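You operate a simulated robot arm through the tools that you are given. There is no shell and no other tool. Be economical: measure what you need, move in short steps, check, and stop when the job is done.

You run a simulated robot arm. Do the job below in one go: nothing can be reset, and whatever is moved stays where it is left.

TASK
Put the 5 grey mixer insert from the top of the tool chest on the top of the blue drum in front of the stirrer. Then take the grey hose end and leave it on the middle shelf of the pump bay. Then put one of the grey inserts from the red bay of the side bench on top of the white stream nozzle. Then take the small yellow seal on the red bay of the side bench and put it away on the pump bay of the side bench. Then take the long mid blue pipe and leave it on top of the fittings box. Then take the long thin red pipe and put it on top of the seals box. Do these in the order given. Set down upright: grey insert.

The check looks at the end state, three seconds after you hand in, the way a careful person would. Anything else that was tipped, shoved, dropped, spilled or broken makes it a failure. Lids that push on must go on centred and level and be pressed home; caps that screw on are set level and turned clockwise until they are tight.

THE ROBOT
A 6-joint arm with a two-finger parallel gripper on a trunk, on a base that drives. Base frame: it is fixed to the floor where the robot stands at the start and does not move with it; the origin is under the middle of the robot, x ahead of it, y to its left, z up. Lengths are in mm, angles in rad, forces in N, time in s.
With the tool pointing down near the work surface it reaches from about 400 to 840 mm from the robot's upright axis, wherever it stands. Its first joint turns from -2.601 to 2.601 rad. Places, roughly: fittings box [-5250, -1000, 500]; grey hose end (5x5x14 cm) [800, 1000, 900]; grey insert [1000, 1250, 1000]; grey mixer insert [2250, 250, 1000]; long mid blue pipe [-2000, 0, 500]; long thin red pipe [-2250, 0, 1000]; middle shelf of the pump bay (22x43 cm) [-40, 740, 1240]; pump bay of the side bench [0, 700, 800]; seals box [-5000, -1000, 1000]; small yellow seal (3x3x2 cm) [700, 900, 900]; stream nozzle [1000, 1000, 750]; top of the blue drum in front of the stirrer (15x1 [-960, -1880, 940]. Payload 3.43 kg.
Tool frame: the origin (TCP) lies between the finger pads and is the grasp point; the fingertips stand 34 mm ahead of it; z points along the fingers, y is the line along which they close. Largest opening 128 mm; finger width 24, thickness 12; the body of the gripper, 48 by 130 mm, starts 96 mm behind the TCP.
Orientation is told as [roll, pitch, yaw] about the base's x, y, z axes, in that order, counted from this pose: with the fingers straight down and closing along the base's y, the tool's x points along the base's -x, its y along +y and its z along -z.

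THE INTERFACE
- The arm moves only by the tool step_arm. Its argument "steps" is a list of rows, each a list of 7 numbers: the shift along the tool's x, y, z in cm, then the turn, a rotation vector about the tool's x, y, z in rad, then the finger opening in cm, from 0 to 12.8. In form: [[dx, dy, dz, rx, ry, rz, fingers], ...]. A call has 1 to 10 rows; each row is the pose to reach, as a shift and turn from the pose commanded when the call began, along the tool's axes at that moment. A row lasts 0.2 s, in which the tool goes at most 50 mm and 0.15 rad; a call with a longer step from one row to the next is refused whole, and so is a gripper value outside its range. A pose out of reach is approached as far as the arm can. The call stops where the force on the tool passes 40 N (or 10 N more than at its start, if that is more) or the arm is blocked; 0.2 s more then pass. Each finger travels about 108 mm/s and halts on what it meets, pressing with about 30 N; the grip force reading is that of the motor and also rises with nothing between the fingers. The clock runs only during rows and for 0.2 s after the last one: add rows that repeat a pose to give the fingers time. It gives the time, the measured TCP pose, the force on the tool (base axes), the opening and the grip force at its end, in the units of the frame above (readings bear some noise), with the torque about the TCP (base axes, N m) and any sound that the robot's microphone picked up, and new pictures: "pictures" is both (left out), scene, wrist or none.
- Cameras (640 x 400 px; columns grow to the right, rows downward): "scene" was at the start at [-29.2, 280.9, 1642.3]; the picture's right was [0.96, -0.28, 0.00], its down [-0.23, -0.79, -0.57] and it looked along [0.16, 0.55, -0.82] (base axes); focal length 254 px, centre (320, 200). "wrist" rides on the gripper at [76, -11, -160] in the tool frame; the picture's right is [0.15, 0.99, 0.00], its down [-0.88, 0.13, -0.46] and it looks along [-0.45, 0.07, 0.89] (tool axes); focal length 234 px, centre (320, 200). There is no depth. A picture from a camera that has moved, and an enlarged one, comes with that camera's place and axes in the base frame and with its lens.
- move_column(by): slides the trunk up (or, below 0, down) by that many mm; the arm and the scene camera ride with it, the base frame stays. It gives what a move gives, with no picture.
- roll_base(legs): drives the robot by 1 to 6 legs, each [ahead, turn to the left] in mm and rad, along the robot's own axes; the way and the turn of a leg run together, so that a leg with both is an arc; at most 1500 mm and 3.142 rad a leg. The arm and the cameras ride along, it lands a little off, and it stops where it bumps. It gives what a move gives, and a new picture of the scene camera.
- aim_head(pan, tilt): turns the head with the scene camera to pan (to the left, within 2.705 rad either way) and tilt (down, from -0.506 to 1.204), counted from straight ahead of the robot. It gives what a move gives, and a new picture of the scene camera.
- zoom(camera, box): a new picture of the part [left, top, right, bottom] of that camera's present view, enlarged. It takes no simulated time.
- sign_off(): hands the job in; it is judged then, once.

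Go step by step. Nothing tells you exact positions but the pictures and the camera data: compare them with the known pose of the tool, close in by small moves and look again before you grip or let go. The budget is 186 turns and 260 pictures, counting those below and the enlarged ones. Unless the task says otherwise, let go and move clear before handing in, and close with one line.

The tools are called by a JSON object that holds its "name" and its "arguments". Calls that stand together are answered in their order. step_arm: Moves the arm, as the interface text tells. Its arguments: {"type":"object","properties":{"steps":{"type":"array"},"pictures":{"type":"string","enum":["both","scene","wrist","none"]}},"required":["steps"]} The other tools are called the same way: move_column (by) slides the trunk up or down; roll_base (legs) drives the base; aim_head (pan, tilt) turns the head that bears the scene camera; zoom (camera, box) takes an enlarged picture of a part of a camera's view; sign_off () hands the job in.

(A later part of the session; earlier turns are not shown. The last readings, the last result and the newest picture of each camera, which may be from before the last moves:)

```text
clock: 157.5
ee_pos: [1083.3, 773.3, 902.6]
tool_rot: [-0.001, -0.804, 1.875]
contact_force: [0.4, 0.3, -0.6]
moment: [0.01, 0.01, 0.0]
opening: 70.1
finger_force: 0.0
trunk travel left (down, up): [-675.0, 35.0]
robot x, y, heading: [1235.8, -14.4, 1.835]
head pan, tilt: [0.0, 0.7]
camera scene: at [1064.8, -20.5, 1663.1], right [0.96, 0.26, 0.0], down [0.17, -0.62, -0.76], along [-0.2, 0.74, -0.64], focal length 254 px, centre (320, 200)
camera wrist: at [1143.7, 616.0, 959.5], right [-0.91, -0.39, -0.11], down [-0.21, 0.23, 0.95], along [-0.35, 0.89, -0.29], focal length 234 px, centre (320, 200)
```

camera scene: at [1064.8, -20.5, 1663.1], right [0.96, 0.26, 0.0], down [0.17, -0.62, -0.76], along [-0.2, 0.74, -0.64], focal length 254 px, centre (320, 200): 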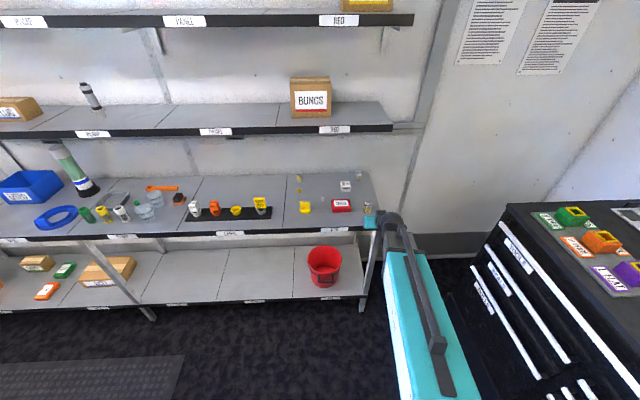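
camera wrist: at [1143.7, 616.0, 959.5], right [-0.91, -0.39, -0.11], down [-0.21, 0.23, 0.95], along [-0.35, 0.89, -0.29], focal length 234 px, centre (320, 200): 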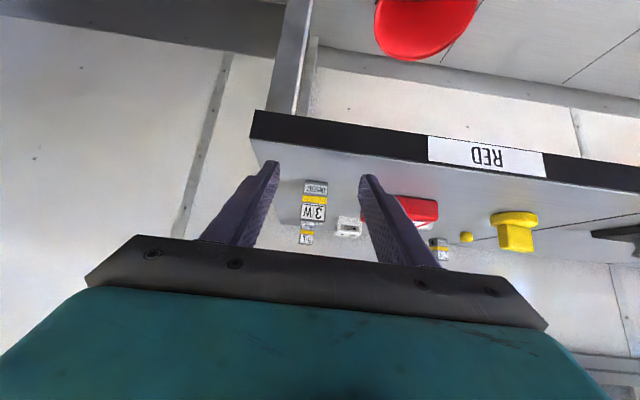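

The insert lines up between the fingers. I'll enlarge to measure its distance.

{"name": "zoom", "arguments": {"camera": "wrist", "box": [265, 160, 375, 250]}}

{"name": "zoom", "arguments": {"camera": "scene", "box": [330, 170, 410, 230]}}

```text
4.44 times, centred on (320, 205) of wrist
camera zoom: at [1143.7, 616.0, 959.5], right [-0.91, -0.39, -0.11], down [-0.21, 0.23, 0.95], along [-0.35, 0.89, -0.29], focal length 1041 px, centre (320, 178)
```

zoom: 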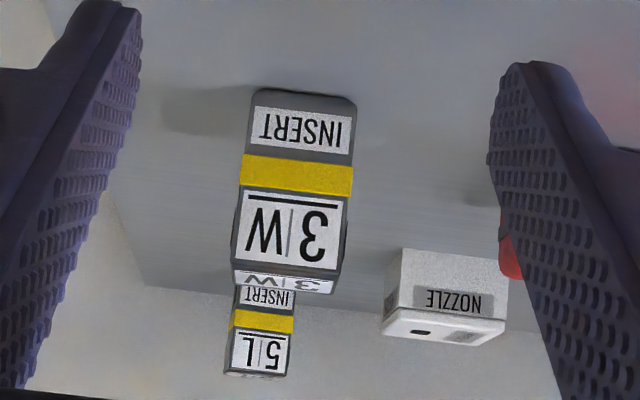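

```text
6.67 times, centred on (370, 200) of scene
camera zoom: at [1064.8, -20.5, 1663.1], right [0.96, 0.26, 0.0], down [0.17, -0.62, -0.76], along [-0.2, 0.74, -0.64], focal length 1692 px, centre (-13, 200)
```

zoom: 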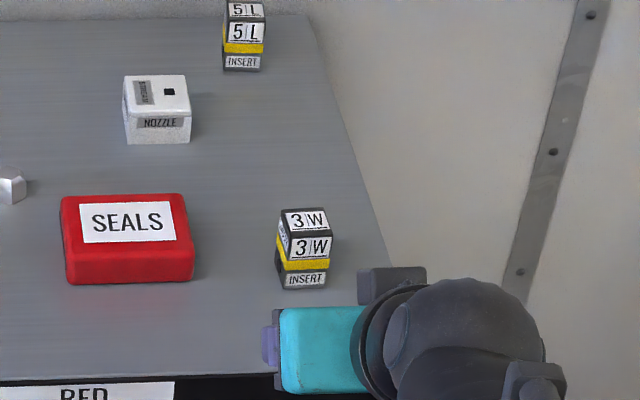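

3W's centre is at (1042, 904), 137 mm straight ahead of the TCP. I'll drive the base 100 mm and use the arm for the rest.

{"name": "roll_base", "arguments": {"legs": [[100, 0]]}}

{"name": "zoom", "arguments": {"camera": "wrist", "box": [200, 130, 440, 280]}}

```text
clock: 158.7
ee_pos: [1056.5, 870.8, 902.4]
tool_rot: [0.0, -0.802, 1.874]
contact_force: [-0.1, -0.4, -1.0]
moment: [0.02, 0.03, -0.02]
opening: 70.2
finger_force: 0.1
trunk travel left (down, up): [-675.0, 35.0]
robot x, y, heading: [1213.4, 86.8, 1.84]
head pan, tilt: [0.0, 0.7]
camera scene: at [1037.9, 77.8, 1663.0], right [0.96, 0.26, 0.0], down [0.17, -0.62, -0.76], along [-0.2, 0.74, -0.64], focal length 254 px, centre (320, 200)
```

scene: 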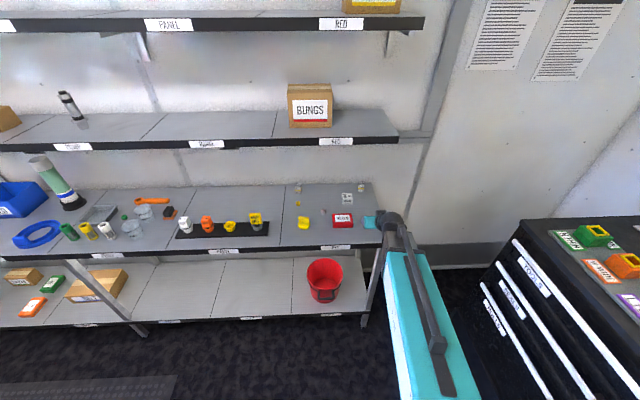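

```text
2.67 times, centred on (320, 205) of wrist
camera zoom: at [1116.8, 713.8, 959.5], right [-0.91, -0.39, -0.11], down [-0.21, 0.23, 0.95], along [-0.35, 0.89, -0.29], focal length 624 px, centre (320, 187)
```

zoom: 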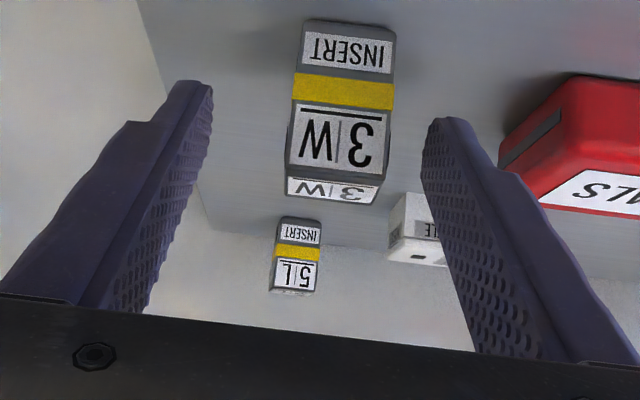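

I'll advance 36 mm, lower 10 mm and close on the insert.

{"name": "step_arm", "arguments": {"steps": [[-0.5, 0.3, 1.5, 0, 0, 0, 7], [-1.78, 0.4, 3.28, 0, 0, 0, 7], [-1.78, 0.4, 3.28, 0, 0, 0, 5], [-1.78, 0.4, 3.28, 0, 0, 0, 2.5], [-1.78, 0.4, 3.28, 0, 0, 0, 2], [-1.78, 0.4, 3.28, 0, 0, 0, 2]], "pictures": "wrist"}}

```text
clock: 160.1
ee_pos: [1041.1, 903.6, 892.8]
tool_rot: [-0.001, -0.804, 1.873]
contact_force: [-0.5, 0.6, 1.1]
moment: [-0.01, 0.08, -0.04]
opening: 29.2
finger_force: 29.5
trunk travel left (down, up): [-675.0, 35.0]
robot x, y, heading: [1215.5, 85.1, 1.837]
head pan, tilt: [0.0, 0.7]
camera wrist: at [1102.5, 746.5, 950.0], right [-0.91, -0.39, -0.11], down [-0.21, 0.23, 0.95], along [-0.35, 0.89, -0.29], focal length 234 px, centre (320, 200)
```

wrist: 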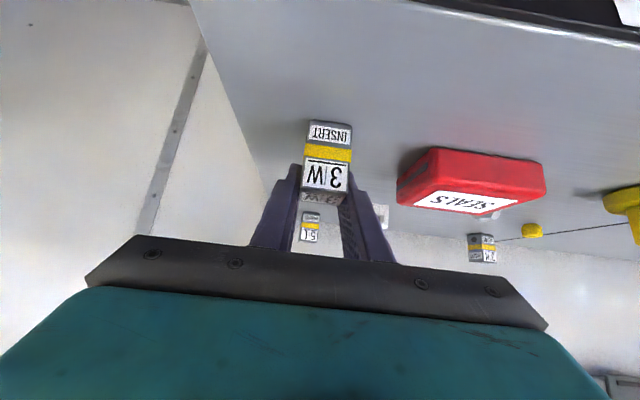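

3W is held. I'll lift 70 mm and move 81 mm left so it lines up with the nozzle.

{"name": "step_arm", "arguments": {"steps": [[-2.5, 0, -2.43, 0, 0, 0, 2], [-5.04, 0, -4.86, 0, 0, 0, 2], [-5.04, 4, -4.86, 0, 0, 0, 2], [-5.04, 8.1, -4.86, 0, 0, 0, 2]], "pictures": "none"}}

{"name": "roll_base", "arguments": {"legs": [[90, 0]]}}

{"name": "zoom", "arguments": {"camera": "wrist", "box": [0, 0, 640, 400]}}

{"name": "zoom", "arguments": {"camera": "scene", "box": [280, 160, 400, 250]}}

```text
clock: 161.1
ee_pos: [963.6, 879.8, 962.5]
tool_rot: [0.0, -0.802, 1.873]
contact_force: [0.3, 0.7, -1.6]
moment: [0.03, -0.01, -0.01]
opening: 29.6
finger_force: 29.8
trunk travel left (down, up): [-675.0, 35.0]
robot x, y, heading: [1211.1, 84.8, 1.839]
head pan, tilt: [0.0, 0.7]
```

```text
clock: 162.3
ee_pos: [942.0, 968.2, 961.9]
tool_rot: [-0.002, -0.803, 1.874]
contact_force: [-1.0, 0.3, -1.1]
moment: [0.05, 0.0, 0.0]
opening: 29.3
finger_force: 29.7
trunk travel left (down, up): [-675.0, 35.0]
robot x, y, heading: [1187.1, 174.8, 1.84]
head pan, tilt: [0.0, 0.7]
camera scene: at [1013.8, 165.7, 1663.0], right [0.96, 0.26, 0.0], down [0.17, -0.62, -0.76], along [-0.2, 0.74, -0.65], focal length 254 px, centre (320, 200)
```

scene: 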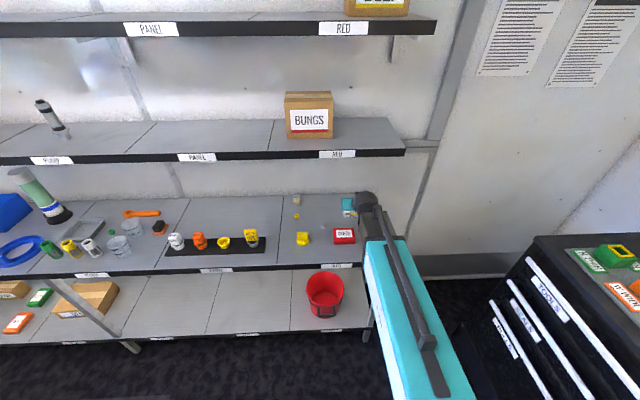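

```text
1.00 times, centred on (320, 200) of wrist (not enlarged: the box is as wide or as high as the picture)
camera zoom: at [1001.0, 810.9, 1019.1], right [-0.91, -0.39, -0.11], down [-0.21, 0.23, 0.95], along [-0.35, 0.89, -0.29], focal length 234 px, centre (320, 200)
```

zoom: 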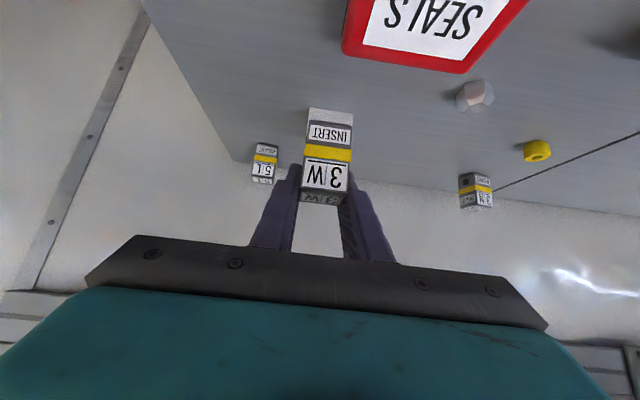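

```text
4.44 times, centred on (340, 205) of scene
camera zoom: at [1013.8, 165.7, 1663.0], right [0.96, 0.26, 0.0], down [0.17, -0.62, -0.76], along [-0.2, 0.74, -0.65], focal length 1128 px, centre (231, 178)
```

zoom: 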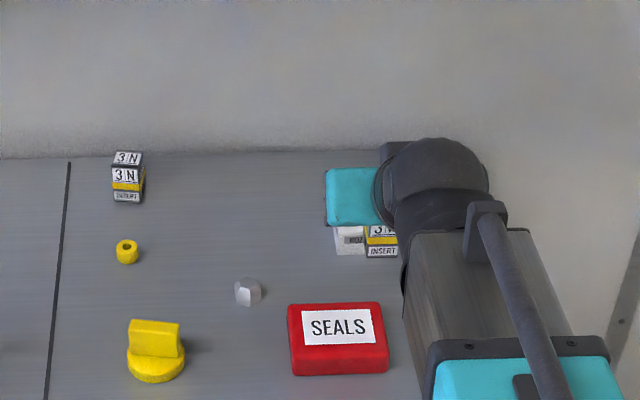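

I'll advance 87 mm and 6 mm left to sit above the nozzle (centre about (910, 1049), top about z 877).

{"name": "step_arm", "arguments": {"steps": [[-2.0, 0.2, 2.1, 0, 0, 0, 2], [-4.0, 0.4, 4.2, 0, 0, 0, 2], [-6.04, 0.6, 6.26, 0, 0, 0, 2]], "pictures": "both"}}

{"name": "zoom", "arguments": {"camera": "wrist", "box": [230, 80, 430, 210]}}

{"name": "zoom", "arguments": {"camera": "scene", "box": [310, 180, 380, 230]}}

```text
clock: 163.1
ee_pos: [909.3, 1050.1, 961.7]
tool_rot: [0.0, -0.803, 1.874]
contact_force: [-0.4, 0.5, -1.7]
moment: [0.03, 0.0, -0.01]
opening: 29.3
finger_force: 30.0
trunk travel left (down, up): [-675.0, 35.0]
robot x, y, heading: [1186.7, 169.3, 1.838]
head pan, tilt: [0.0, 0.7]
camera scene: at [1014.1, 164.5, 1663.0], right [0.96, 0.26, 0.0], down [0.17, -0.62, -0.76], along [-0.2, 0.74, -0.64], focal length 254 px, centre (320, 200)
camera wrist: at [969.9, 891.7, 1018.7], right [-0.91, -0.39, -0.11], down [-0.21, 0.23, 0.95], along [-0.35, 0.89, -0.29], focal length 234 px, centre (320, 200)
```

scene: 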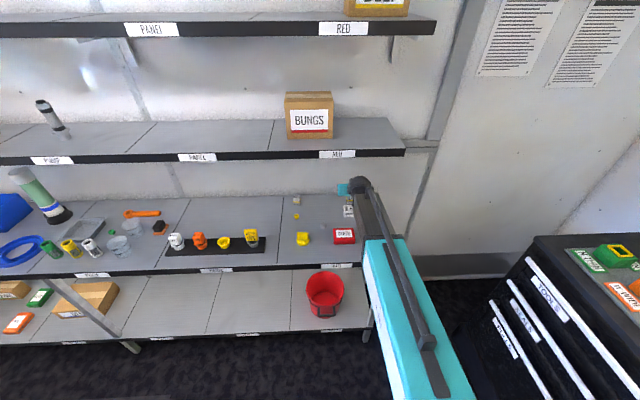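
wrist: 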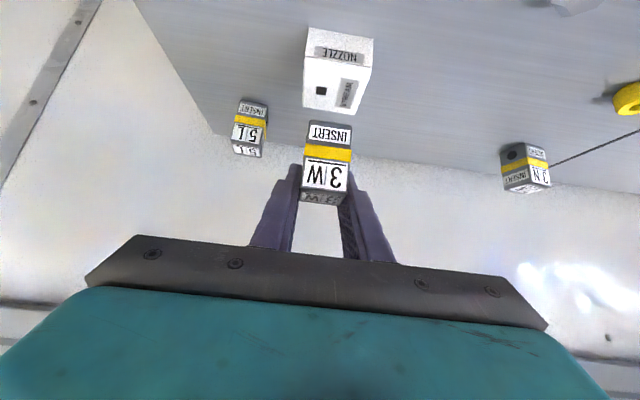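

```text
3.08 times, centred on (330, 145) of wrist
camera zoom: at [969.9, 891.7, 1018.7], right [-0.91, -0.39, -0.11], down [-0.21, 0.23, 0.95], along [-0.35, 0.89, -0.29], focal length 720 px, centre (289, 369)
```

zoom: 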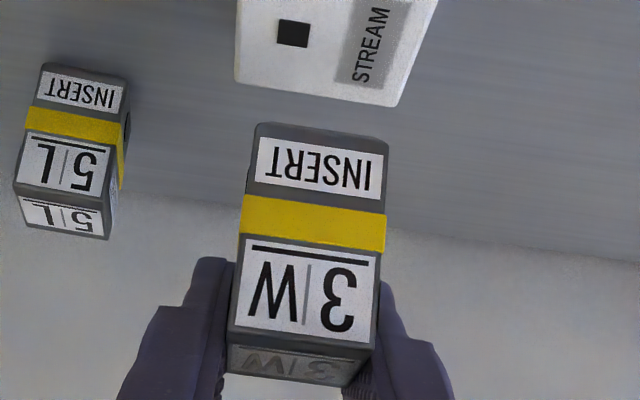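

```text
8.00 times, centred on (345, 205) of scene
camera zoom: at [1014.1, 164.5, 1663.0], right [0.96, 0.26, 0.0], down [0.17, -0.62, -0.76], along [-0.2, 0.74, -0.64], focal length 2030 px, centre (120, 160)
```

zoom: 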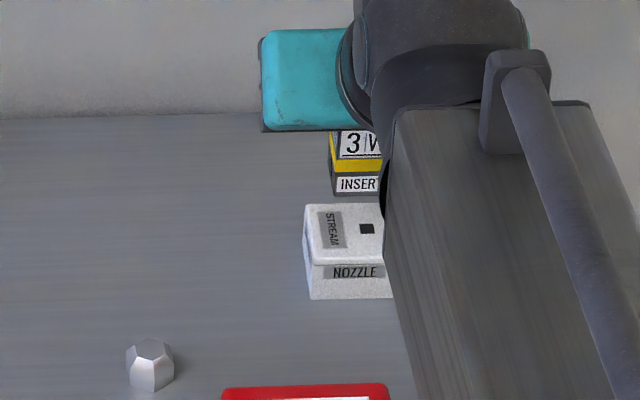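

By both views the insert sits about 9 mm too far back, so I'll correct that and lower until it touches the nozzle.

{"name": "step_arm", "arguments": {"steps": [[0.62, 0, -0.65, 0, 0, 0, 2], [1.7, 0, 0.39, 0, 0, 0, 2], [2.78, 0, 1.43, 0, 0, 0, 2]], "pictures": "both"}}

{"name": "zoom", "arguments": {"camera": "wrist", "box": [230, 80, 430, 210]}}

{"name": "zoom", "arguments": {"camera": "scene", "box": [310, 180, 380, 230]}}

```text
clock: 163.9
ee_pos: [911.7, 1039.9, 931.8]
tool_rot: [0.0, -0.803, 1.873]
contact_force: [0.6, 0.1, -0.3]
moment: [0.02, -0.01, -0.01]
opening: 29.2
finger_force: 30.1
trunk travel left (down, up): [-675.0, 35.0]
robot x, y, heading: [1185.6, 169.6, 1.837]
head pan, tilt: [0.0, 0.7]
camera scene: at [1014.2, 164.2, 1663.1], right [0.96, 0.26, 0.0], down [0.17, -0.62, -0.76], along [-0.2, 0.74, -0.64], focal length 254 px, centre (320, 200)
camera wrist: at [972.3, 882.7, 989.0], right [-0.91, -0.39, -0.11], down [-0.21, 0.23, 0.95], along [-0.35, 0.89, -0.29], focal length 234 px, centre (320, 200)
```

scene: 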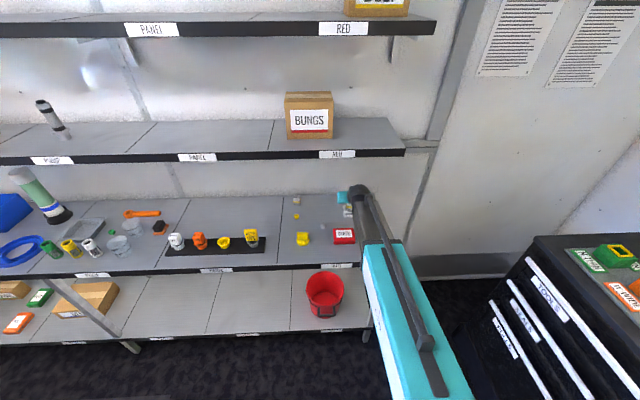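
wrist: 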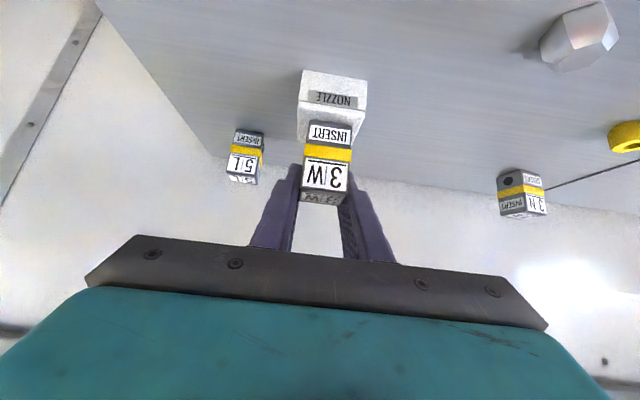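

```text
3.08 times, centred on (330, 145) of wrist
camera zoom: at [972.3, 882.7, 989.0], right [-0.91, -0.39, -0.11], down [-0.21, 0.23, 0.95], along [-0.35, 0.89, -0.29], focal length 720 px, centre (289, 369)
```

zoom: 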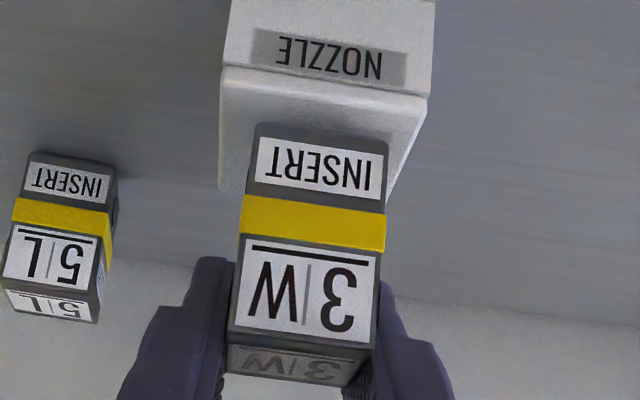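

```text
8.00 times, centred on (345, 205) of scene
camera zoom: at [1014.2, 164.2, 1663.1], right [0.96, 0.26, 0.0], down [0.17, -0.62, -0.76], along [-0.2, 0.74, -0.64], focal length 2030 px, centre (120, 160)
```

zoom: 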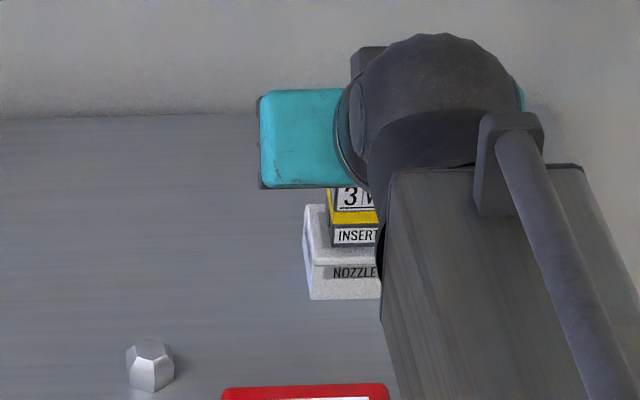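

It's well centred with about 9 mm left. I'll lower slowly to contact.

{"name": "step_arm", "arguments": {"steps": [[0.29, 0, 0.28, 0, 0, 0, 2], [0.5, 0, 0.49, 0, 0, 0, 2], [0.65, 0, 0.62, 0, 0, 0, 2], [0.75, 0, 0.73, 0, 0, 0, 2], [0.86, 0, 0.83, 0, 0, 0, 2]], "pictures": "wrist"}}

```text
clock: 165.1
ee_pos: [912.4, 1040.9, 924.5]
tool_rot: [0.0, -0.809, 1.874]
contact_force: [-1.5, 3.5, 20.6]
moment: [-0.22, -0.08, 0.01]
opening: 29.6
finger_force: 29.9
trunk travel left (down, up): [-675.0, 35.0]
robot x, y, heading: [1187.1, 169.2, 1.838]
head pan, tilt: [0.0, 0.7]
camera wrist: at [972.7, 882.0, 980.6], right [-0.91, -0.39, -0.11], down [-0.21, 0.22, 0.95], along [-0.35, 0.89, -0.29], focal length 234 px, centre (320, 200)
```

wrist: 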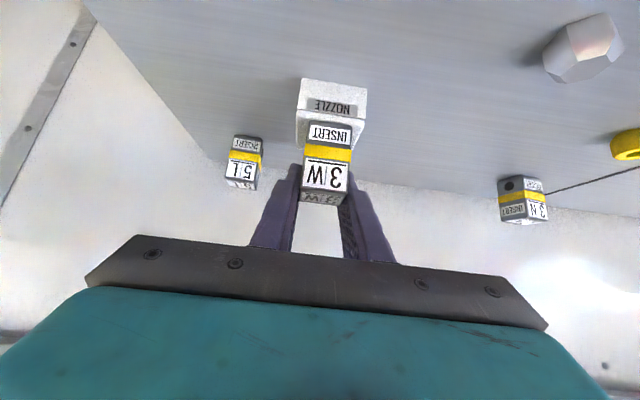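

Contact at 20 N. I'll relax, open slightly and withdraw along the finger axis.

{"name": "step_arm", "arguments": {"steps": [[-0.25, 0, -0.25, 0, 0, 0, 2], [-0.3, 0, -0.28, 0, 0, 0, 3.2], [-0.3, 0, -0.28, 0, 0, 0, 4.5], [-0.3, 0, -0.28, 0, 0, 0, 5.2], [-0.3, 0, -2, 0, 0, 0, 5.2], [-0.3, 0, -5, 0, 0, 0, 5.2], [-0.3, 0, -8, 0, 0, 0, 5.2], [-0.3, 0, -11, 0, 0, 0, 5.2]], "pictures": "wrist"}}

{"name": "zoom", "arguments": {"camera": "wrist", "box": [240, 60, 420, 240]}}

```text
clock: 166.9
ee_pos: [935.9, 965.0, 999.7]
tool_rot: [0.0, -0.804, 1.876]
contact_force: [1.4, -0.6, 0.2]
moment: [-0.01, 0.0, 0.0]
opening: 52.0
finger_force: 0.1
trunk travel left (down, up): [-675.0, 35.0]
robot x, y, heading: [1185.7, 172.9, 1.84]
head pan, tilt: [0.0, 0.7]
camera wrist: at [996.0, 807.6, 1056.4], right [-0.91, -0.39, -0.11], down [-0.21, 0.23, 0.95], along [-0.35, 0.89, -0.29], focal length 234 px, centre (320, 200)
```

wrist: 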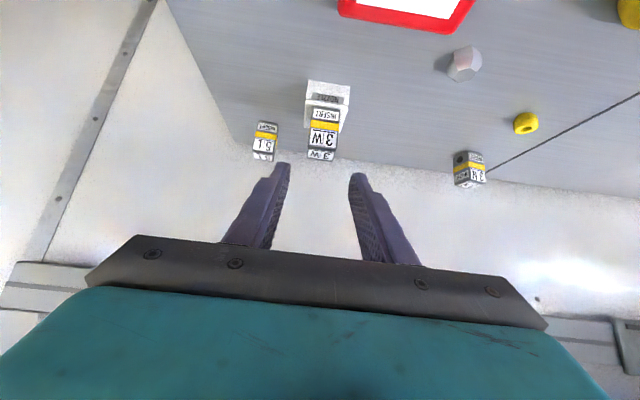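

```text
2.22 times, centred on (330, 150) of wrist
camera zoom: at [996.0, 807.6, 1056.4], right [-0.91, -0.39, -0.11], down [-0.21, 0.23, 0.95], along [-0.35, 0.89, -0.29], focal length 520 px, centre (298, 311)
```

zoom: 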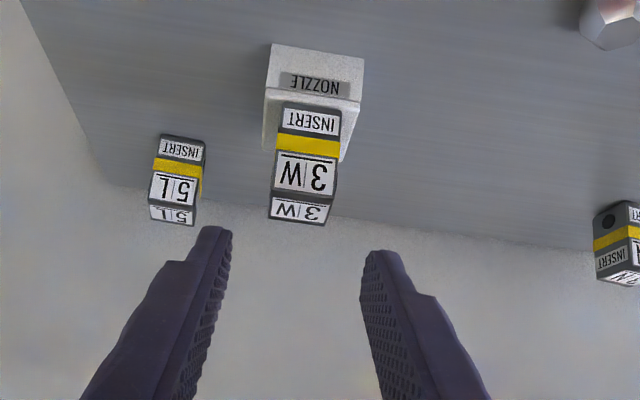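

3W stands upright on the nozzle. Next is the small yellow seal at about (694, 947). I'll move the arm left to a pre-approach point above and behind it.

{"name": "step_arm", "arguments": {"steps": [[1, 4.0, -1, 0, 0, 0, 6], [2, 8, -1, 0, 0, 0, 6], [3, 12, -0.5, 0, 0, 0, 6], [4, 16, 0, 0, 0, 0, 6], [5, 20, 0.4, 0, 0, 0, 6], [6.1, 23.7, 0.8, 0, 0, 0, 6]], "pictures": "both"}}

{"name": "zoom", "arguments": {"camera": "scene", "box": [260, 170, 400, 260]}}

```text
clock: 168.3
ee_pos: [719.1, 859.8, 950.4]
tool_rot: [0.001, -0.804, 1.875]
contact_force: [-0.1, 0.1, -0.4]
moment: [0.0, 0.0, 0.02]
opening: 59.9
finger_force: 0.0
trunk travel left (down, up): [-675.0, 35.0]
robot x, y, heading: [1189.4, 168.9, 1.839]
head pan, tilt: [0.0, 0.7]
camera scene: at [1013.9, 163.8, 1663.0], right [0.96, 0.26, 0.0], down [0.17, -0.62, -0.77], along [-0.2, 0.74, -0.64], focal length 254 px, centre (320, 200)
camera wrist: at [780.5, 702.4, 1007.3], right [-0.91, -0.39, -0.11], down [-0.21, 0.23, 0.95], along [-0.35, 0.89, -0.29], focal length 234 px, centre (320, 200)
```

scene: 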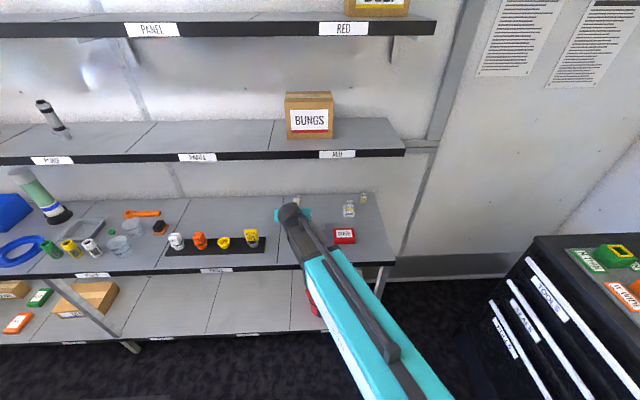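
wrist: 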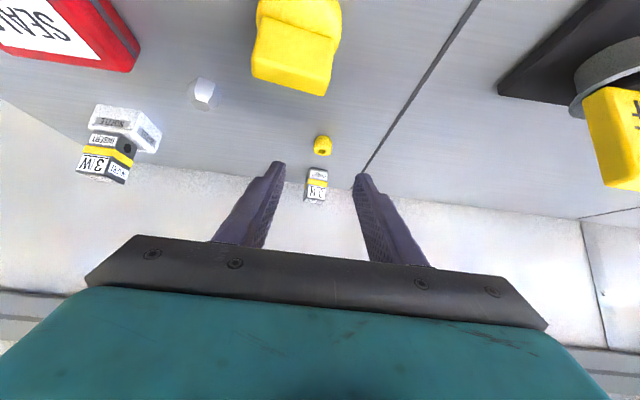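

```text
4.44 times, centred on (330, 215) of scene
camera zoom: at [1013.9, 163.8, 1663.0], right [0.96, 0.26, 0.0], down [0.17, -0.62, -0.77], along [-0.2, 0.74, -0.64], focal length 1128 px, centre (276, 133)
```

zoom: 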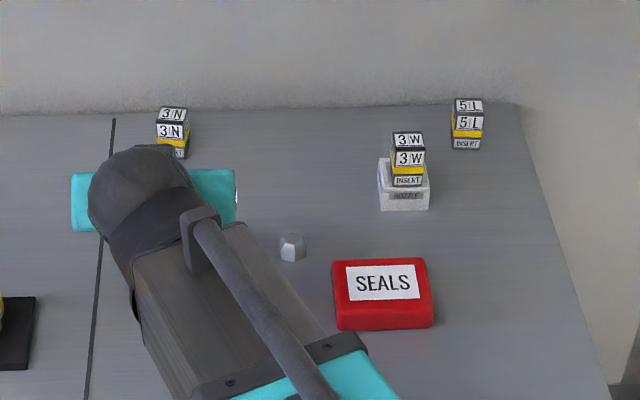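

3W is centred on the nozzle. The seal is dead ahead at (690, 947). I'll descend along the finger axis most of the way and look.

{"name": "step_arm", "arguments": {"steps": [[0, 0.1, 3, 0, 0, 0, 6], [0, 0.17, 6, 0, 0, 0, 6], [0, 0.17, 7.5, 0, 0, 0, 6]], "pictures": "wrist"}}

{"name": "zoom", "arguments": {"camera": "wrist", "box": [250, 110, 390, 210]}}

```text
clock: 169.1
ee_pos: [703.2, 912.6, 897.1]
tool_rot: [0.0, -0.803, 1.873]
contact_force: [-0.5, -0.2, -0.4]
moment: [0.01, -0.02, -0.02]
opening: 60.1
finger_force: 0.1
trunk travel left (down, up): [-675.0, 35.0]
robot x, y, heading: [1188.6, 170.9, 1.835]
head pan, tilt: [0.0, 0.7]
camera wrist: at [763.1, 754.7, 955.1], right [-0.91, -0.39, -0.11], down [-0.21, 0.23, 0.95], along [-0.35, 0.89, -0.29], focal length 234 px, centre (320, 200)
```

wrist: 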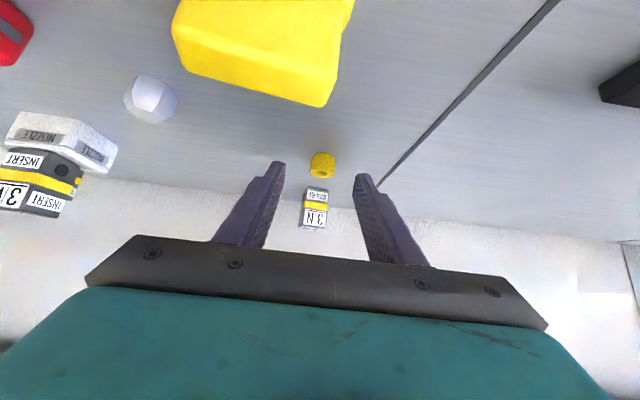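

```text
4.00 times, centred on (320, 160) of wrist
camera zoom: at [763.1, 754.7, 955.1], right [-0.91, -0.39, -0.11], down [-0.21, 0.23, 0.95], along [-0.35, 0.89, -0.29], focal length 937 px, centre (320, 360)
```

zoom: 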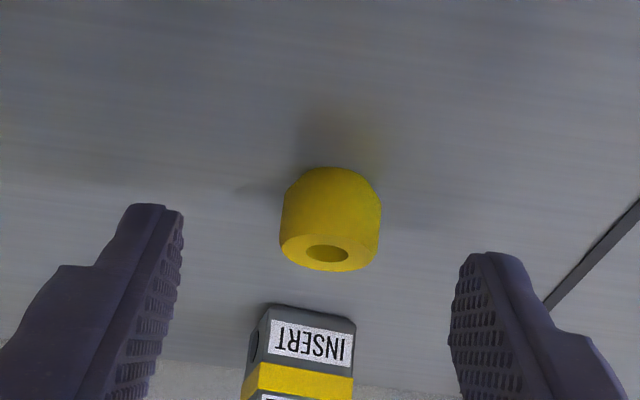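

The seal is at (691, 942), so I'll do the final 19 mm and close the fingertips on it.

{"name": "step_arm", "arguments": {"steps": [[0.1, 0.2, 1.0, 0, 0, 0, 6], [0.25, 0.26, 1.8, 0, 0, 0, 6], [0.25, 0.26, 1.8, 0, 0, 0, 4], [0.25, 0.26, 1.8, 0, 0, 0, 2], [0.25, 0.26, 1.8, 0, 0, 0, 1.5], [0.25, 0.26, 1.8, 0, 0, 0, 1.5]], "pictures": "wrist"}}

{"name": "zoom", "arguments": {"camera": "wrist", "box": [250, 110, 390, 210]}}

```text
clock: 170.5
ee_pos: [695.8, 922.9, 884.1]
tool_rot: [0.0, -0.803, 1.874]
contact_force: [0.0, -0.1, -0.2]
moment: [0.02, 0.01, 0.02]
opening: 19.9
finger_force: 30.2
trunk travel left (down, up): [-675.0, 35.0]
robot x, y, heading: [1186.8, 170.1, 1.838]
head pan, tilt: [0.0, 0.7]
camera wrist: at [757.0, 764.1, 940.9], right [-0.91, -0.39, -0.11], down [-0.21, 0.23, 0.95], along [-0.35, 0.89, -0.29], focal length 234 px, centre (320, 200)
```

wrist: 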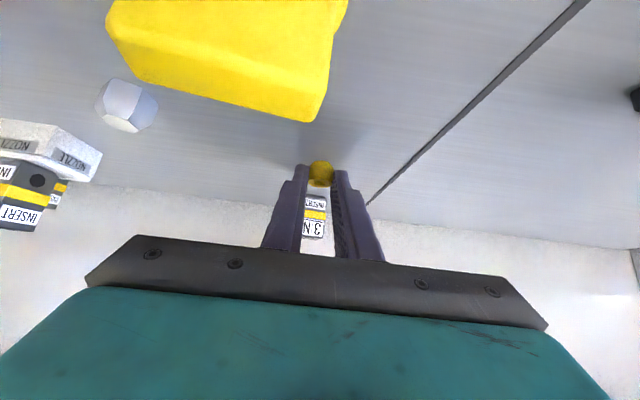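

```text
4.00 times, centred on (320, 160) of wrist
camera zoom: at [757.0, 764.1, 940.9], right [-0.91, -0.39, -0.11], down [-0.21, 0.23, 0.95], along [-0.35, 0.89, -0.29], focal length 937 px, centre (320, 360)
```

zoom: 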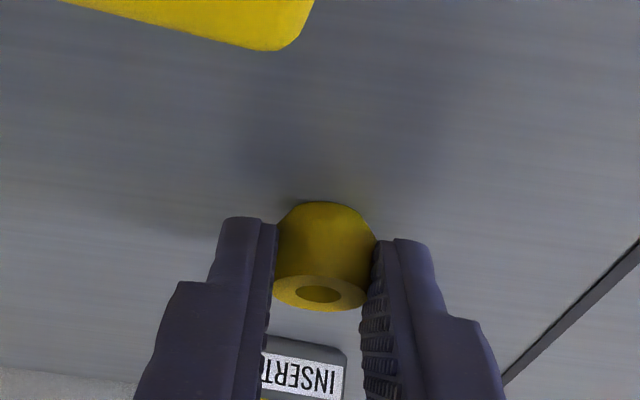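

It's gripped at 20 mm. I'll withdraw up along the finger axis and check that the seal comes along.

{"name": "step_arm", "arguments": {"steps": [[-0.8, 0, -0.8, 0, 0, 0, 1.5], [-1.5, 0, -3, 0, 0, 0, 1.5], [-2, 0, -6.5, 0, 0, 0, 1.5], [-2, 0, -10, 0, 0, 0, 1.5]], "pictures": "wrist"}}

```text
clock: 171.5
ee_pos: [713.3, 866.2, 967.6]
tool_rot: [-0.001, -0.803, 1.874]
contact_force: [-0.8, -0.1, -0.6]
moment: [-0.01, 0.02, 0.0]
opening: 20.0
finger_force: 29.4
trunk travel left (down, up): [-675.0, 35.0]
robot x, y, heading: [1188.9, 171.2, 1.836]
head pan, tilt: [0.0, 0.7]
camera wrist: at [774.2, 708.4, 1025.0], right [-0.91, -0.39, -0.11], down [-0.21, 0.23, 0.95], along [-0.35, 0.89, -0.29], focal length 234 px, centre (320, 200)
```

wrist: 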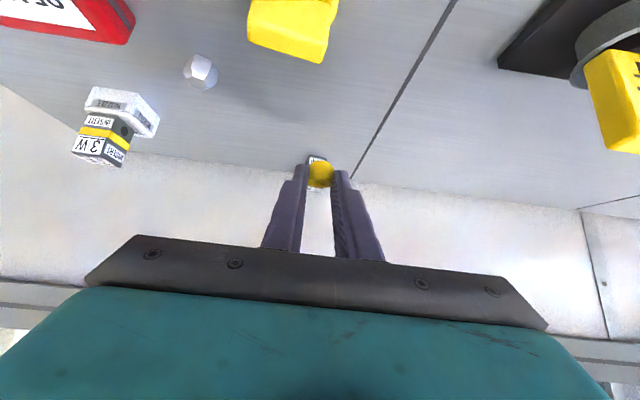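

The seal is held. I'll back away and drive to the pump bay, aiming at the free spot at the right front of its bench top, about (175, 610).

{"name": "roll_base", "arguments": {"legs": [[-300, 0], [0, 1.509], [555, 0], [0, -1.475]]}}

{"name": "zoom", "arguments": {"camera": "scene", "box": [60, 130, 340, 310]}}

{"name": "zoom", "arguments": {"camera": "wrist", "box": [0, 0, 640, 400]}}

```text
clock: 186.9
ee_pos: [218.6, 437.1, 967.0]
tool_rot: [0.001, -0.804, 1.921]
contact_force: [-0.3, -0.5, -0.1]
moment: [0.03, -0.03, -0.01]
opening: 20.2
finger_force: 30.7
trunk travel left (down, up): [-675.0, 35.0]
robot x, y, heading: [740.1, -233.1, 1.891]
head pan, tilt: [0.0, 0.7]
camera scene: at [566.8, -247.9, 1662.9], right [0.95, 0.31, 0.0], down [0.2, -0.61, -0.77], along [-0.24, 0.73, -0.64], focal length 254 px, centre (320, 200)
```

scene: 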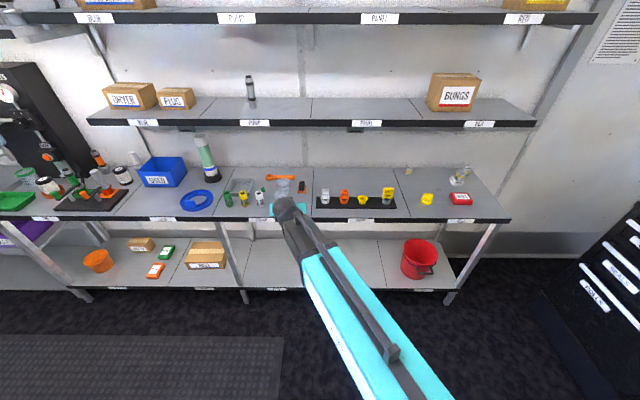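

```text
2.22 times, centred on (200, 220) of scene
camera zoom: at [566.8, -247.9, 1662.9], right [0.95, 0.31, 0.0], down [0.2, -0.61, -0.77], along [-0.24, 0.73, -0.64], focal length 564 px, centre (587, 156)
```

zoom: 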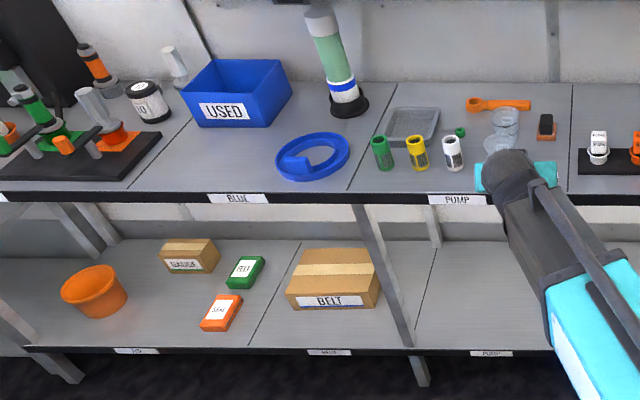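

```text
1.00 times, centred on (320, 200) of wrist (not enlarged: the box is as wide or as high as the picture)
camera zoom: at [287.6, 282.0, 1024.3], right [-0.89, -0.43, -0.11], down [-0.22, 0.22, 0.95], along [-0.39, 0.87, -0.29], focal length 234 px, centre (320, 200)
```

zoom: 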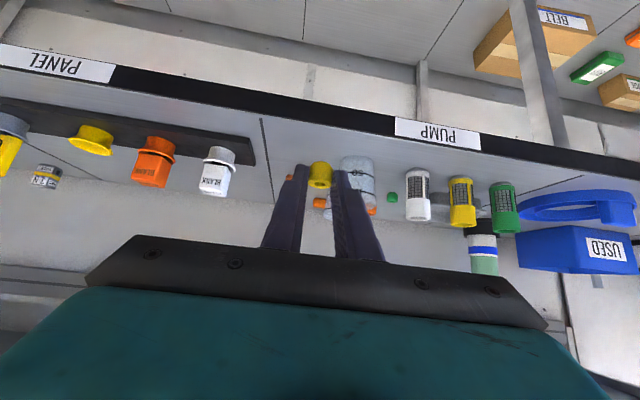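

The free spot lies between the bay line and the cup. I'll drive ahead 120 mm.

{"name": "roll_base", "arguments": {"legs": [[120, 0]]}}

{"name": "zoom", "arguments": {"camera": "wrist", "box": [0, 0, 640, 400]}}

```text
clock: 188.2
ee_pos: [182.5, 552.1, 967.6]
tool_rot: [0.0, -0.803, 1.922]
contact_force: [-0.7, -0.2, -1.0]
moment: [-0.03, 0.0, -0.01]
opening: 20.1
finger_force: 30.4
trunk travel left (down, up): [-675.0, 35.0]
robot x, y, heading: [704.5, -118.2, 1.895]
head pan, tilt: [0.0, 0.7]
camera scene: at [529.2, -132.0, 1663.0], right [0.95, 0.32, 0.0], down [0.2, -0.61, -0.76], along [-0.24, 0.73, -0.64], focal length 254 px, centre (320, 200)
```

scene: 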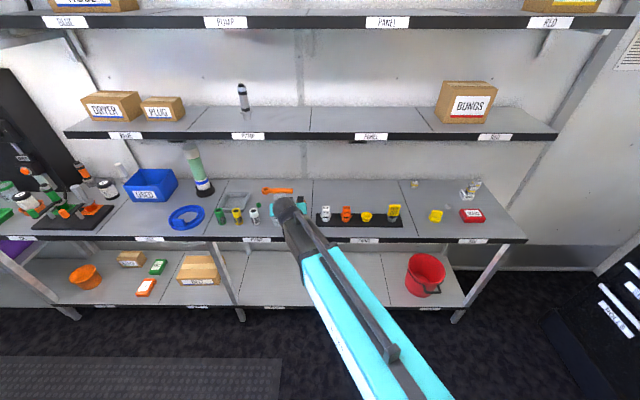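

```text
1.00 times, centred on (320, 200) of wrist (not enlarged: the box is as wide or as high as the picture)
camera zoom: at [249.7, 397.2, 1023.9], right [-0.89, -0.44, -0.11], down [-0.22, 0.22, 0.95], along [-0.39, 0.87, -0.29], focal length 234 px, centre (320, 200)
```

zoom: 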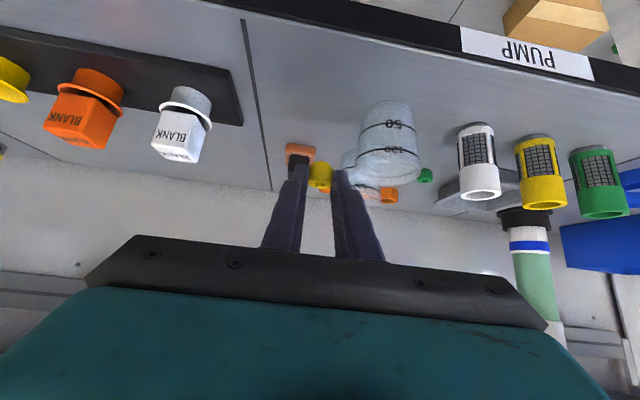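

I'll place the seal at about (190, 592), clear of the cup and the bay line. First I'll shift right, then lower to release height.

{"name": "step_arm", "arguments": {"steps": [[-1.0, -2.07, 1.06, 0, 0, 0, 1.5], [1.16, -2.07, 3.14, 0, 0, 0, 1.5], [3.3, -2.07, 5.23, 0, 0, 0, 1.5], [4.5, -2.07, 6.4, 0, 0, 0, 1.5]], "pictures": "wrist"}}

```text
clock: 189.2
ee_pos: [194.7, 572.0, 890.1]
tool_rot: [0.0, -0.803, 1.924]
contact_force: [0.0, 0.1, 0.4]
moment: [-0.03, 0.0, -0.02]
opening: 20.2
finger_force: 30.0
trunk travel left (down, up): [-675.0, 35.0]
robot x, y, heading: [704.4, -118.9, 1.891]
head pan, tilt: [0.0, 0.7]
camera wrist: at [264.6, 417.7, 947.2], right [-0.89, -0.44, -0.11], down [-0.22, 0.22, 0.95], along [-0.39, 0.87, -0.29], focal length 234 px, centre (320, 200)
```

wrist: 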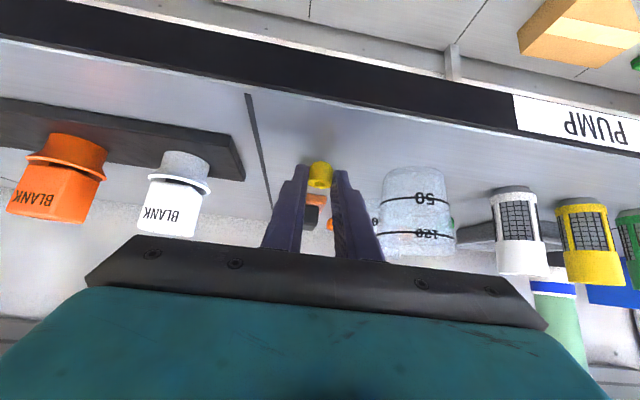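

Clear on both sides. I'll lower the last 5 mm, release and withdraw.

{"name": "step_arm", "arguments": {"steps": [[0.2, 0, 0.2, 0, 0, 0, 1.5], [0.36, 0, 0.35, 0, 0, 0, 1.5], [0.42, 0, 0.4, 0, 0, 0, 1.5], [0.4, 0, 0.38, 0, 0, 0, 2.6], [0.4, 0, 0.38, 0, 0, 0, 4], [0.4, 0, 0.38, 0, 0, 0, 4]], "pictures": "wrist"}}

{"name": "zoom", "arguments": {"camera": "wrist", "box": [250, 110, 390, 210]}}

```text
clock: 190.6
ee_pos: [195.2, 571.2, 884.6]
tool_rot: [0.0, -0.803, 1.921]
contact_force: [0.3, 0.8, 0.2]
moment: [-0.01, 0.0, 0.0]
opening: 39.9
finger_force: 0.0
trunk travel left (down, up): [-675.0, 35.0]
robot x, y, heading: [701.3, -118.0, 1.894]
head pan, tilt: [0.0, 0.7]
camera wrist: at [264.3, 417.2, 942.2], right [-0.89, -0.44, -0.11], down [-0.22, 0.22, 0.95], along [-0.39, 0.87, -0.29], focal length 234 px, centre (320, 200)
```

wrist: 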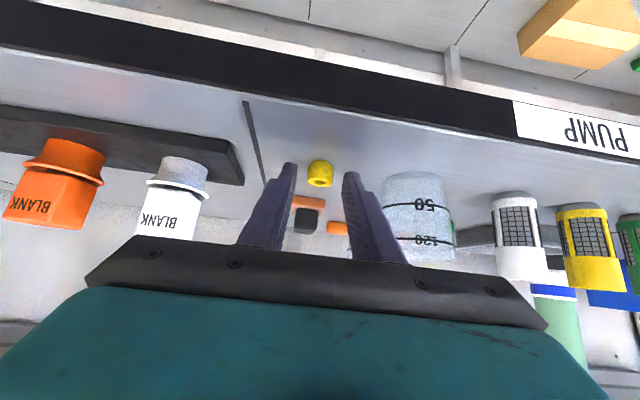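

```text
4.00 times, centred on (320, 160) of wrist
camera zoom: at [264.3, 417.2, 942.2], right [-0.89, -0.44, -0.11], down [-0.22, 0.22, 0.95], along [-0.39, 0.87, -0.29], focal length 937 px, centre (320, 360)
```

zoom: 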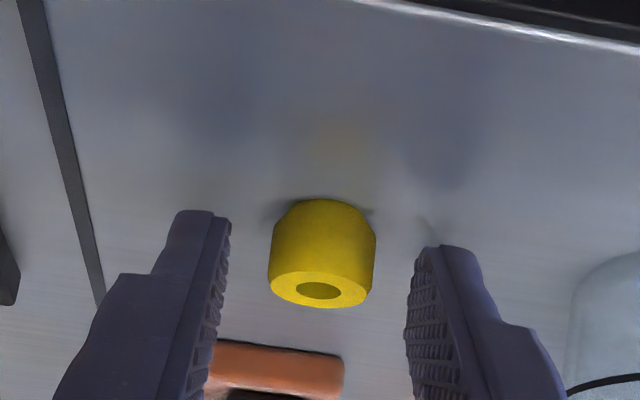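

The seal rests flat in the pump bay. I'll withdraw, back off and head for the pipes near x −2000.

{"name": "step_arm", "arguments": {"steps": [[-0.5, 0, -2, 0, 0, 0, 4], [-1, 0, -5, 0, 0, 0, 4], [-1.5, 0, -9, 0, 0, 0, 4], [-2, 0, -13, 0, 0, 0, 4]], "pictures": "none"}}

{"name": "roll_base", "arguments": {"legs": [[-350, 0], [0, 1.35]]}}

{"name": "zoom", "arguments": {"camera": "scene", "box": [160, 60, 480, 260]}}

```text
clock: 191.6
ee_pos: [224.3, 497.6, 989.7]
tool_rot: [0.0, -0.805, 1.922]
contact_force: [0.1, 0.5, -0.1]
moment: [0.01, 0.01, 0.02]
opening: 40.2
finger_force: 0.0
trunk travel left (down, up): [-675.0, 35.0]
robot x, y, heading: [702.9, -119.2, 1.895]
head pan, tilt: [0.0, 0.7]
```

```text
clock: 198.7
ee_pos: [112.6, -779.4, 991.1]
tool_rot: [0.0, -0.803, -3.015]
contact_force: [0.5, -0.3, -0.2]
moment: [-0.05, 0.02, 0.05]
opening: 39.9
finger_force: 0.0
trunk travel left (down, up): [-675.0, 35.0]
robot x, y, heading: [822.0, -483.3, -3.048]
head pan, tilt: [0.0, 0.7]
camera scene: at [797.8, -657.3, 1663.1], right [-0.09, 1.0, 0.0], down [0.64, 0.06, -0.77], along [-0.76, -0.07, -0.64], focal length 254 px, centre (320, 200)
```

scene: 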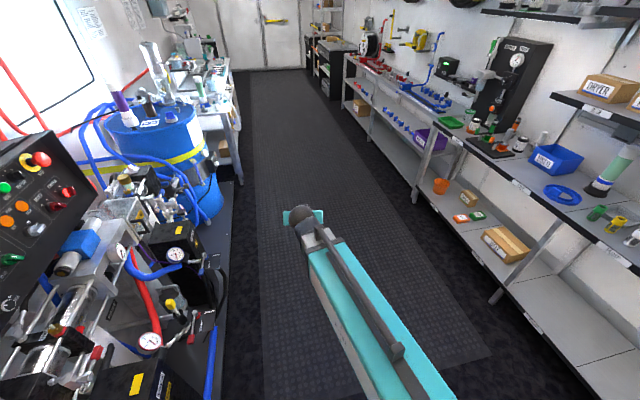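

```text
2.00 times, centred on (320, 160) of scene
camera zoom: at [797.8, -657.3, 1663.1], right [-0.09, 1.0, 0.0], down [0.64, 0.06, -0.77], along [-0.76, -0.07, -0.64], focal length 508 px, centre (320, 280)
```

zoom: 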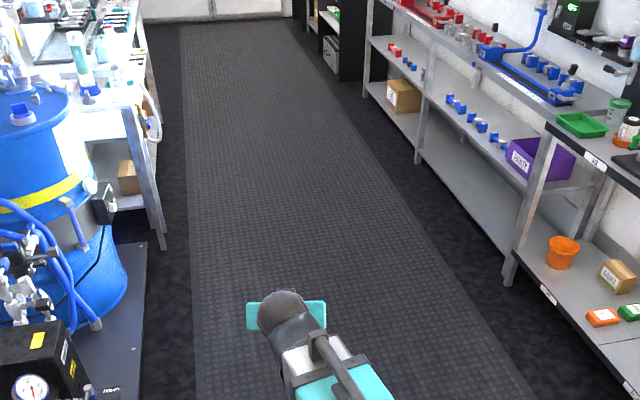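

The next bench down holds red and blue parts on top and blue pieces on a lower shelf. I'll drive there and face it.

{"name": "roll_base", "arguments": {"legs": [[0, 0.077], [1200, 0], [1160, 0], [0, -1.442]]}}

{"name": "zoom", "arguments": {"camera": "scene", "box": [0, 150, 320, 350]}}

{"name": "zoom", "arguments": {"camera": "scene", "box": [320, 150, 640, 350]}}

```text
clock: 217.3
ee_pos: [-1933.1, -239.8, 990.7]
tool_rot: [-0.001, -0.804, 1.895]
contact_force: [0.0, 0.5, -0.2]
moment: [-0.02, -0.02, 0.02]
opening: 39.7
finger_force: 0.0
trunk travel left (down, up): [-675.0, 35.0]
robot x, y, heading: [-1475.7, -867.7, 1.86]
head pan, tilt: [0.0, 0.7]
camera scene: at [-1649.1, -878.8, 1663.1], right [0.96, 0.29, 0.0], down [0.19, -0.62, -0.76], along [-0.22, 0.73, -0.64], focal length 254 px, centre (320, 200)
```

scene: 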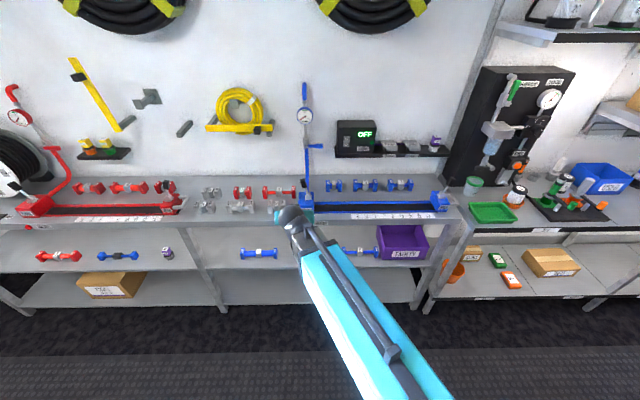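

```text
2.00 times, centred on (160, 250) of scene
camera zoom: at [-1649.1, -878.8, 1663.1], right [0.96, 0.29, 0.0], down [0.19, -0.62, -0.76], along [-0.22, 0.73, -0.64], focal length 508 px, centre (640, 100)
```

zoom: 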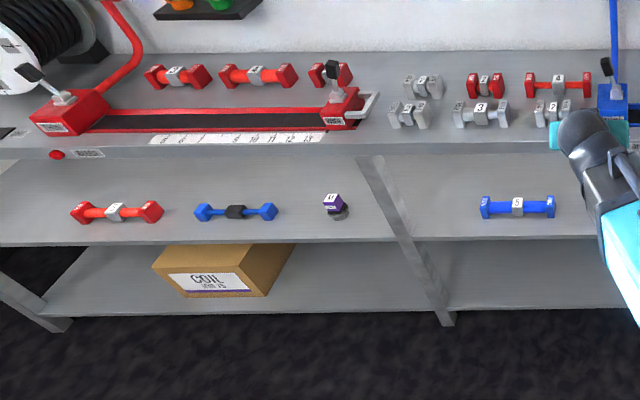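

```text
2.00 times, centred on (480, 250) of scene
camera zoom: at [-1649.1, -878.8, 1663.1], right [0.96, 0.29, 0.0], down [0.19, -0.62, -0.76], along [-0.22, 0.73, -0.64], focal length 508 px, centre (0, 100)
```

zoom: 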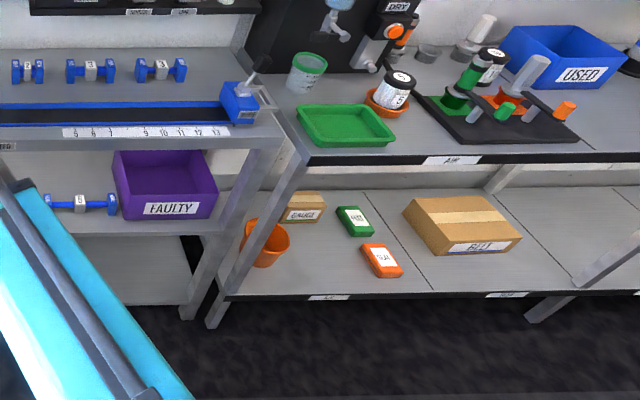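

I see dumbbell-shaped pipes in several lengths and thicknesses, both on the bench top and on the lower shelf. The arm hides one, so I'll move it right and enlarge.

{"name": "step_arm", "arguments": {"steps": [[0, -4.8, 0, 0, 0, 0, 8], [0, -9.6, 0, 0, 0, 0, 8], [0, -14.4, 0, 0, 0, 0, 8], [0, -19.2, 0, 0, 0, 0, 8], [0, -24, 0, 0, 0, 0, 8], [0, -28.8, 0, 0, 0, 0, 8], [0, -33.6, 0, 0, 0, 0, 8], [0, -38.4, 0, 0, 0, 0, 8], [0, -43, 0, 0, 0, 0, 8]], "pictures": "scene"}}

{"name": "zoom", "arguments": {"camera": "scene", "box": [190, 165, 360, 275]}}

{"name": "zoom", "arguments": {"camera": "scene", "box": [20, 165, 200, 275]}}

```text
clock: 219.3
ee_pos: [-1525.6, -100.9, 989.7]
tool_rot: [0.0, -0.804, 1.895]
contact_force: [-0.7, -0.7, 0.5]
moment: [0.01, -0.01, 0.01]
opening: 79.7
finger_force: 0.1
out of reach, approached as far as the arm can: row 4, 5, 6
trunk travel left (down, up): [-675.0, 35.0]
robot x, y, heading: [-1476.6, -870.5, 1.868]
head pan, tilt: [0.0, 0.7]
camera scene: at [-1649.0, -879.6, 1663.1], right [0.96, 0.29, 0.0], down [0.19, -0.62, -0.77], along [-0.22, 0.73, -0.64], focal length 254 px, centre (320, 200)
```

scene: 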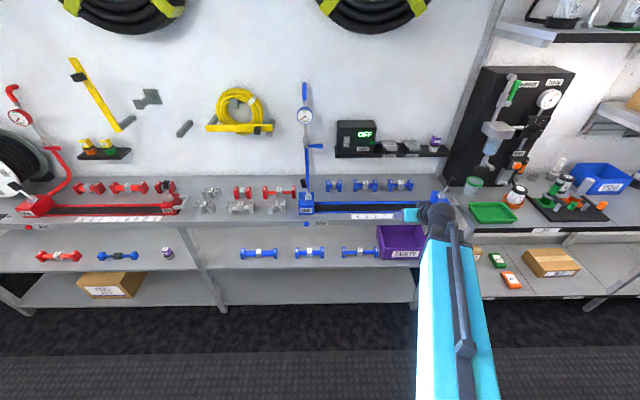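

```text
3.64 times, centred on (275, 220) of scene
camera zoom: at [-1649.0, -879.6, 1663.1], right [0.96, 0.29, 0.0], down [0.19, -0.62, -0.77], along [-0.22, 0.73, -0.64], focal length 923 px, centre (484, 127)
```

zoom: 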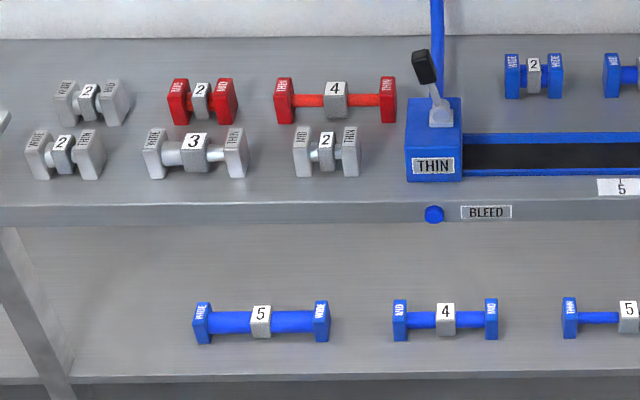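

```text
3.56 times, centred on (110, 220) of scene
camera zoom: at [-1649.0, -879.6, 1663.1], right [0.96, 0.29, 0.0], down [0.19, -0.62, -0.77], along [-0.22, 0.73, -0.64], focal length 902 px, centre (1067, 129)
```

zoom: 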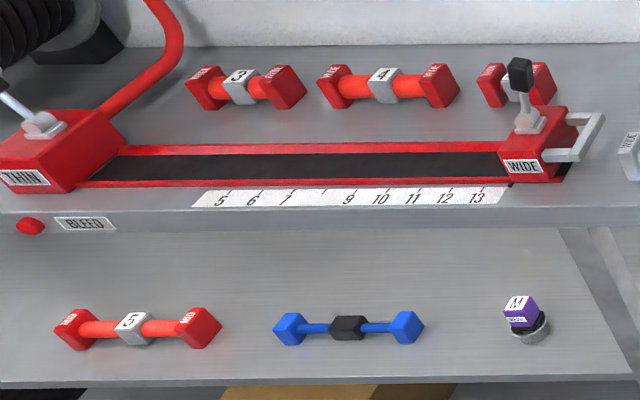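

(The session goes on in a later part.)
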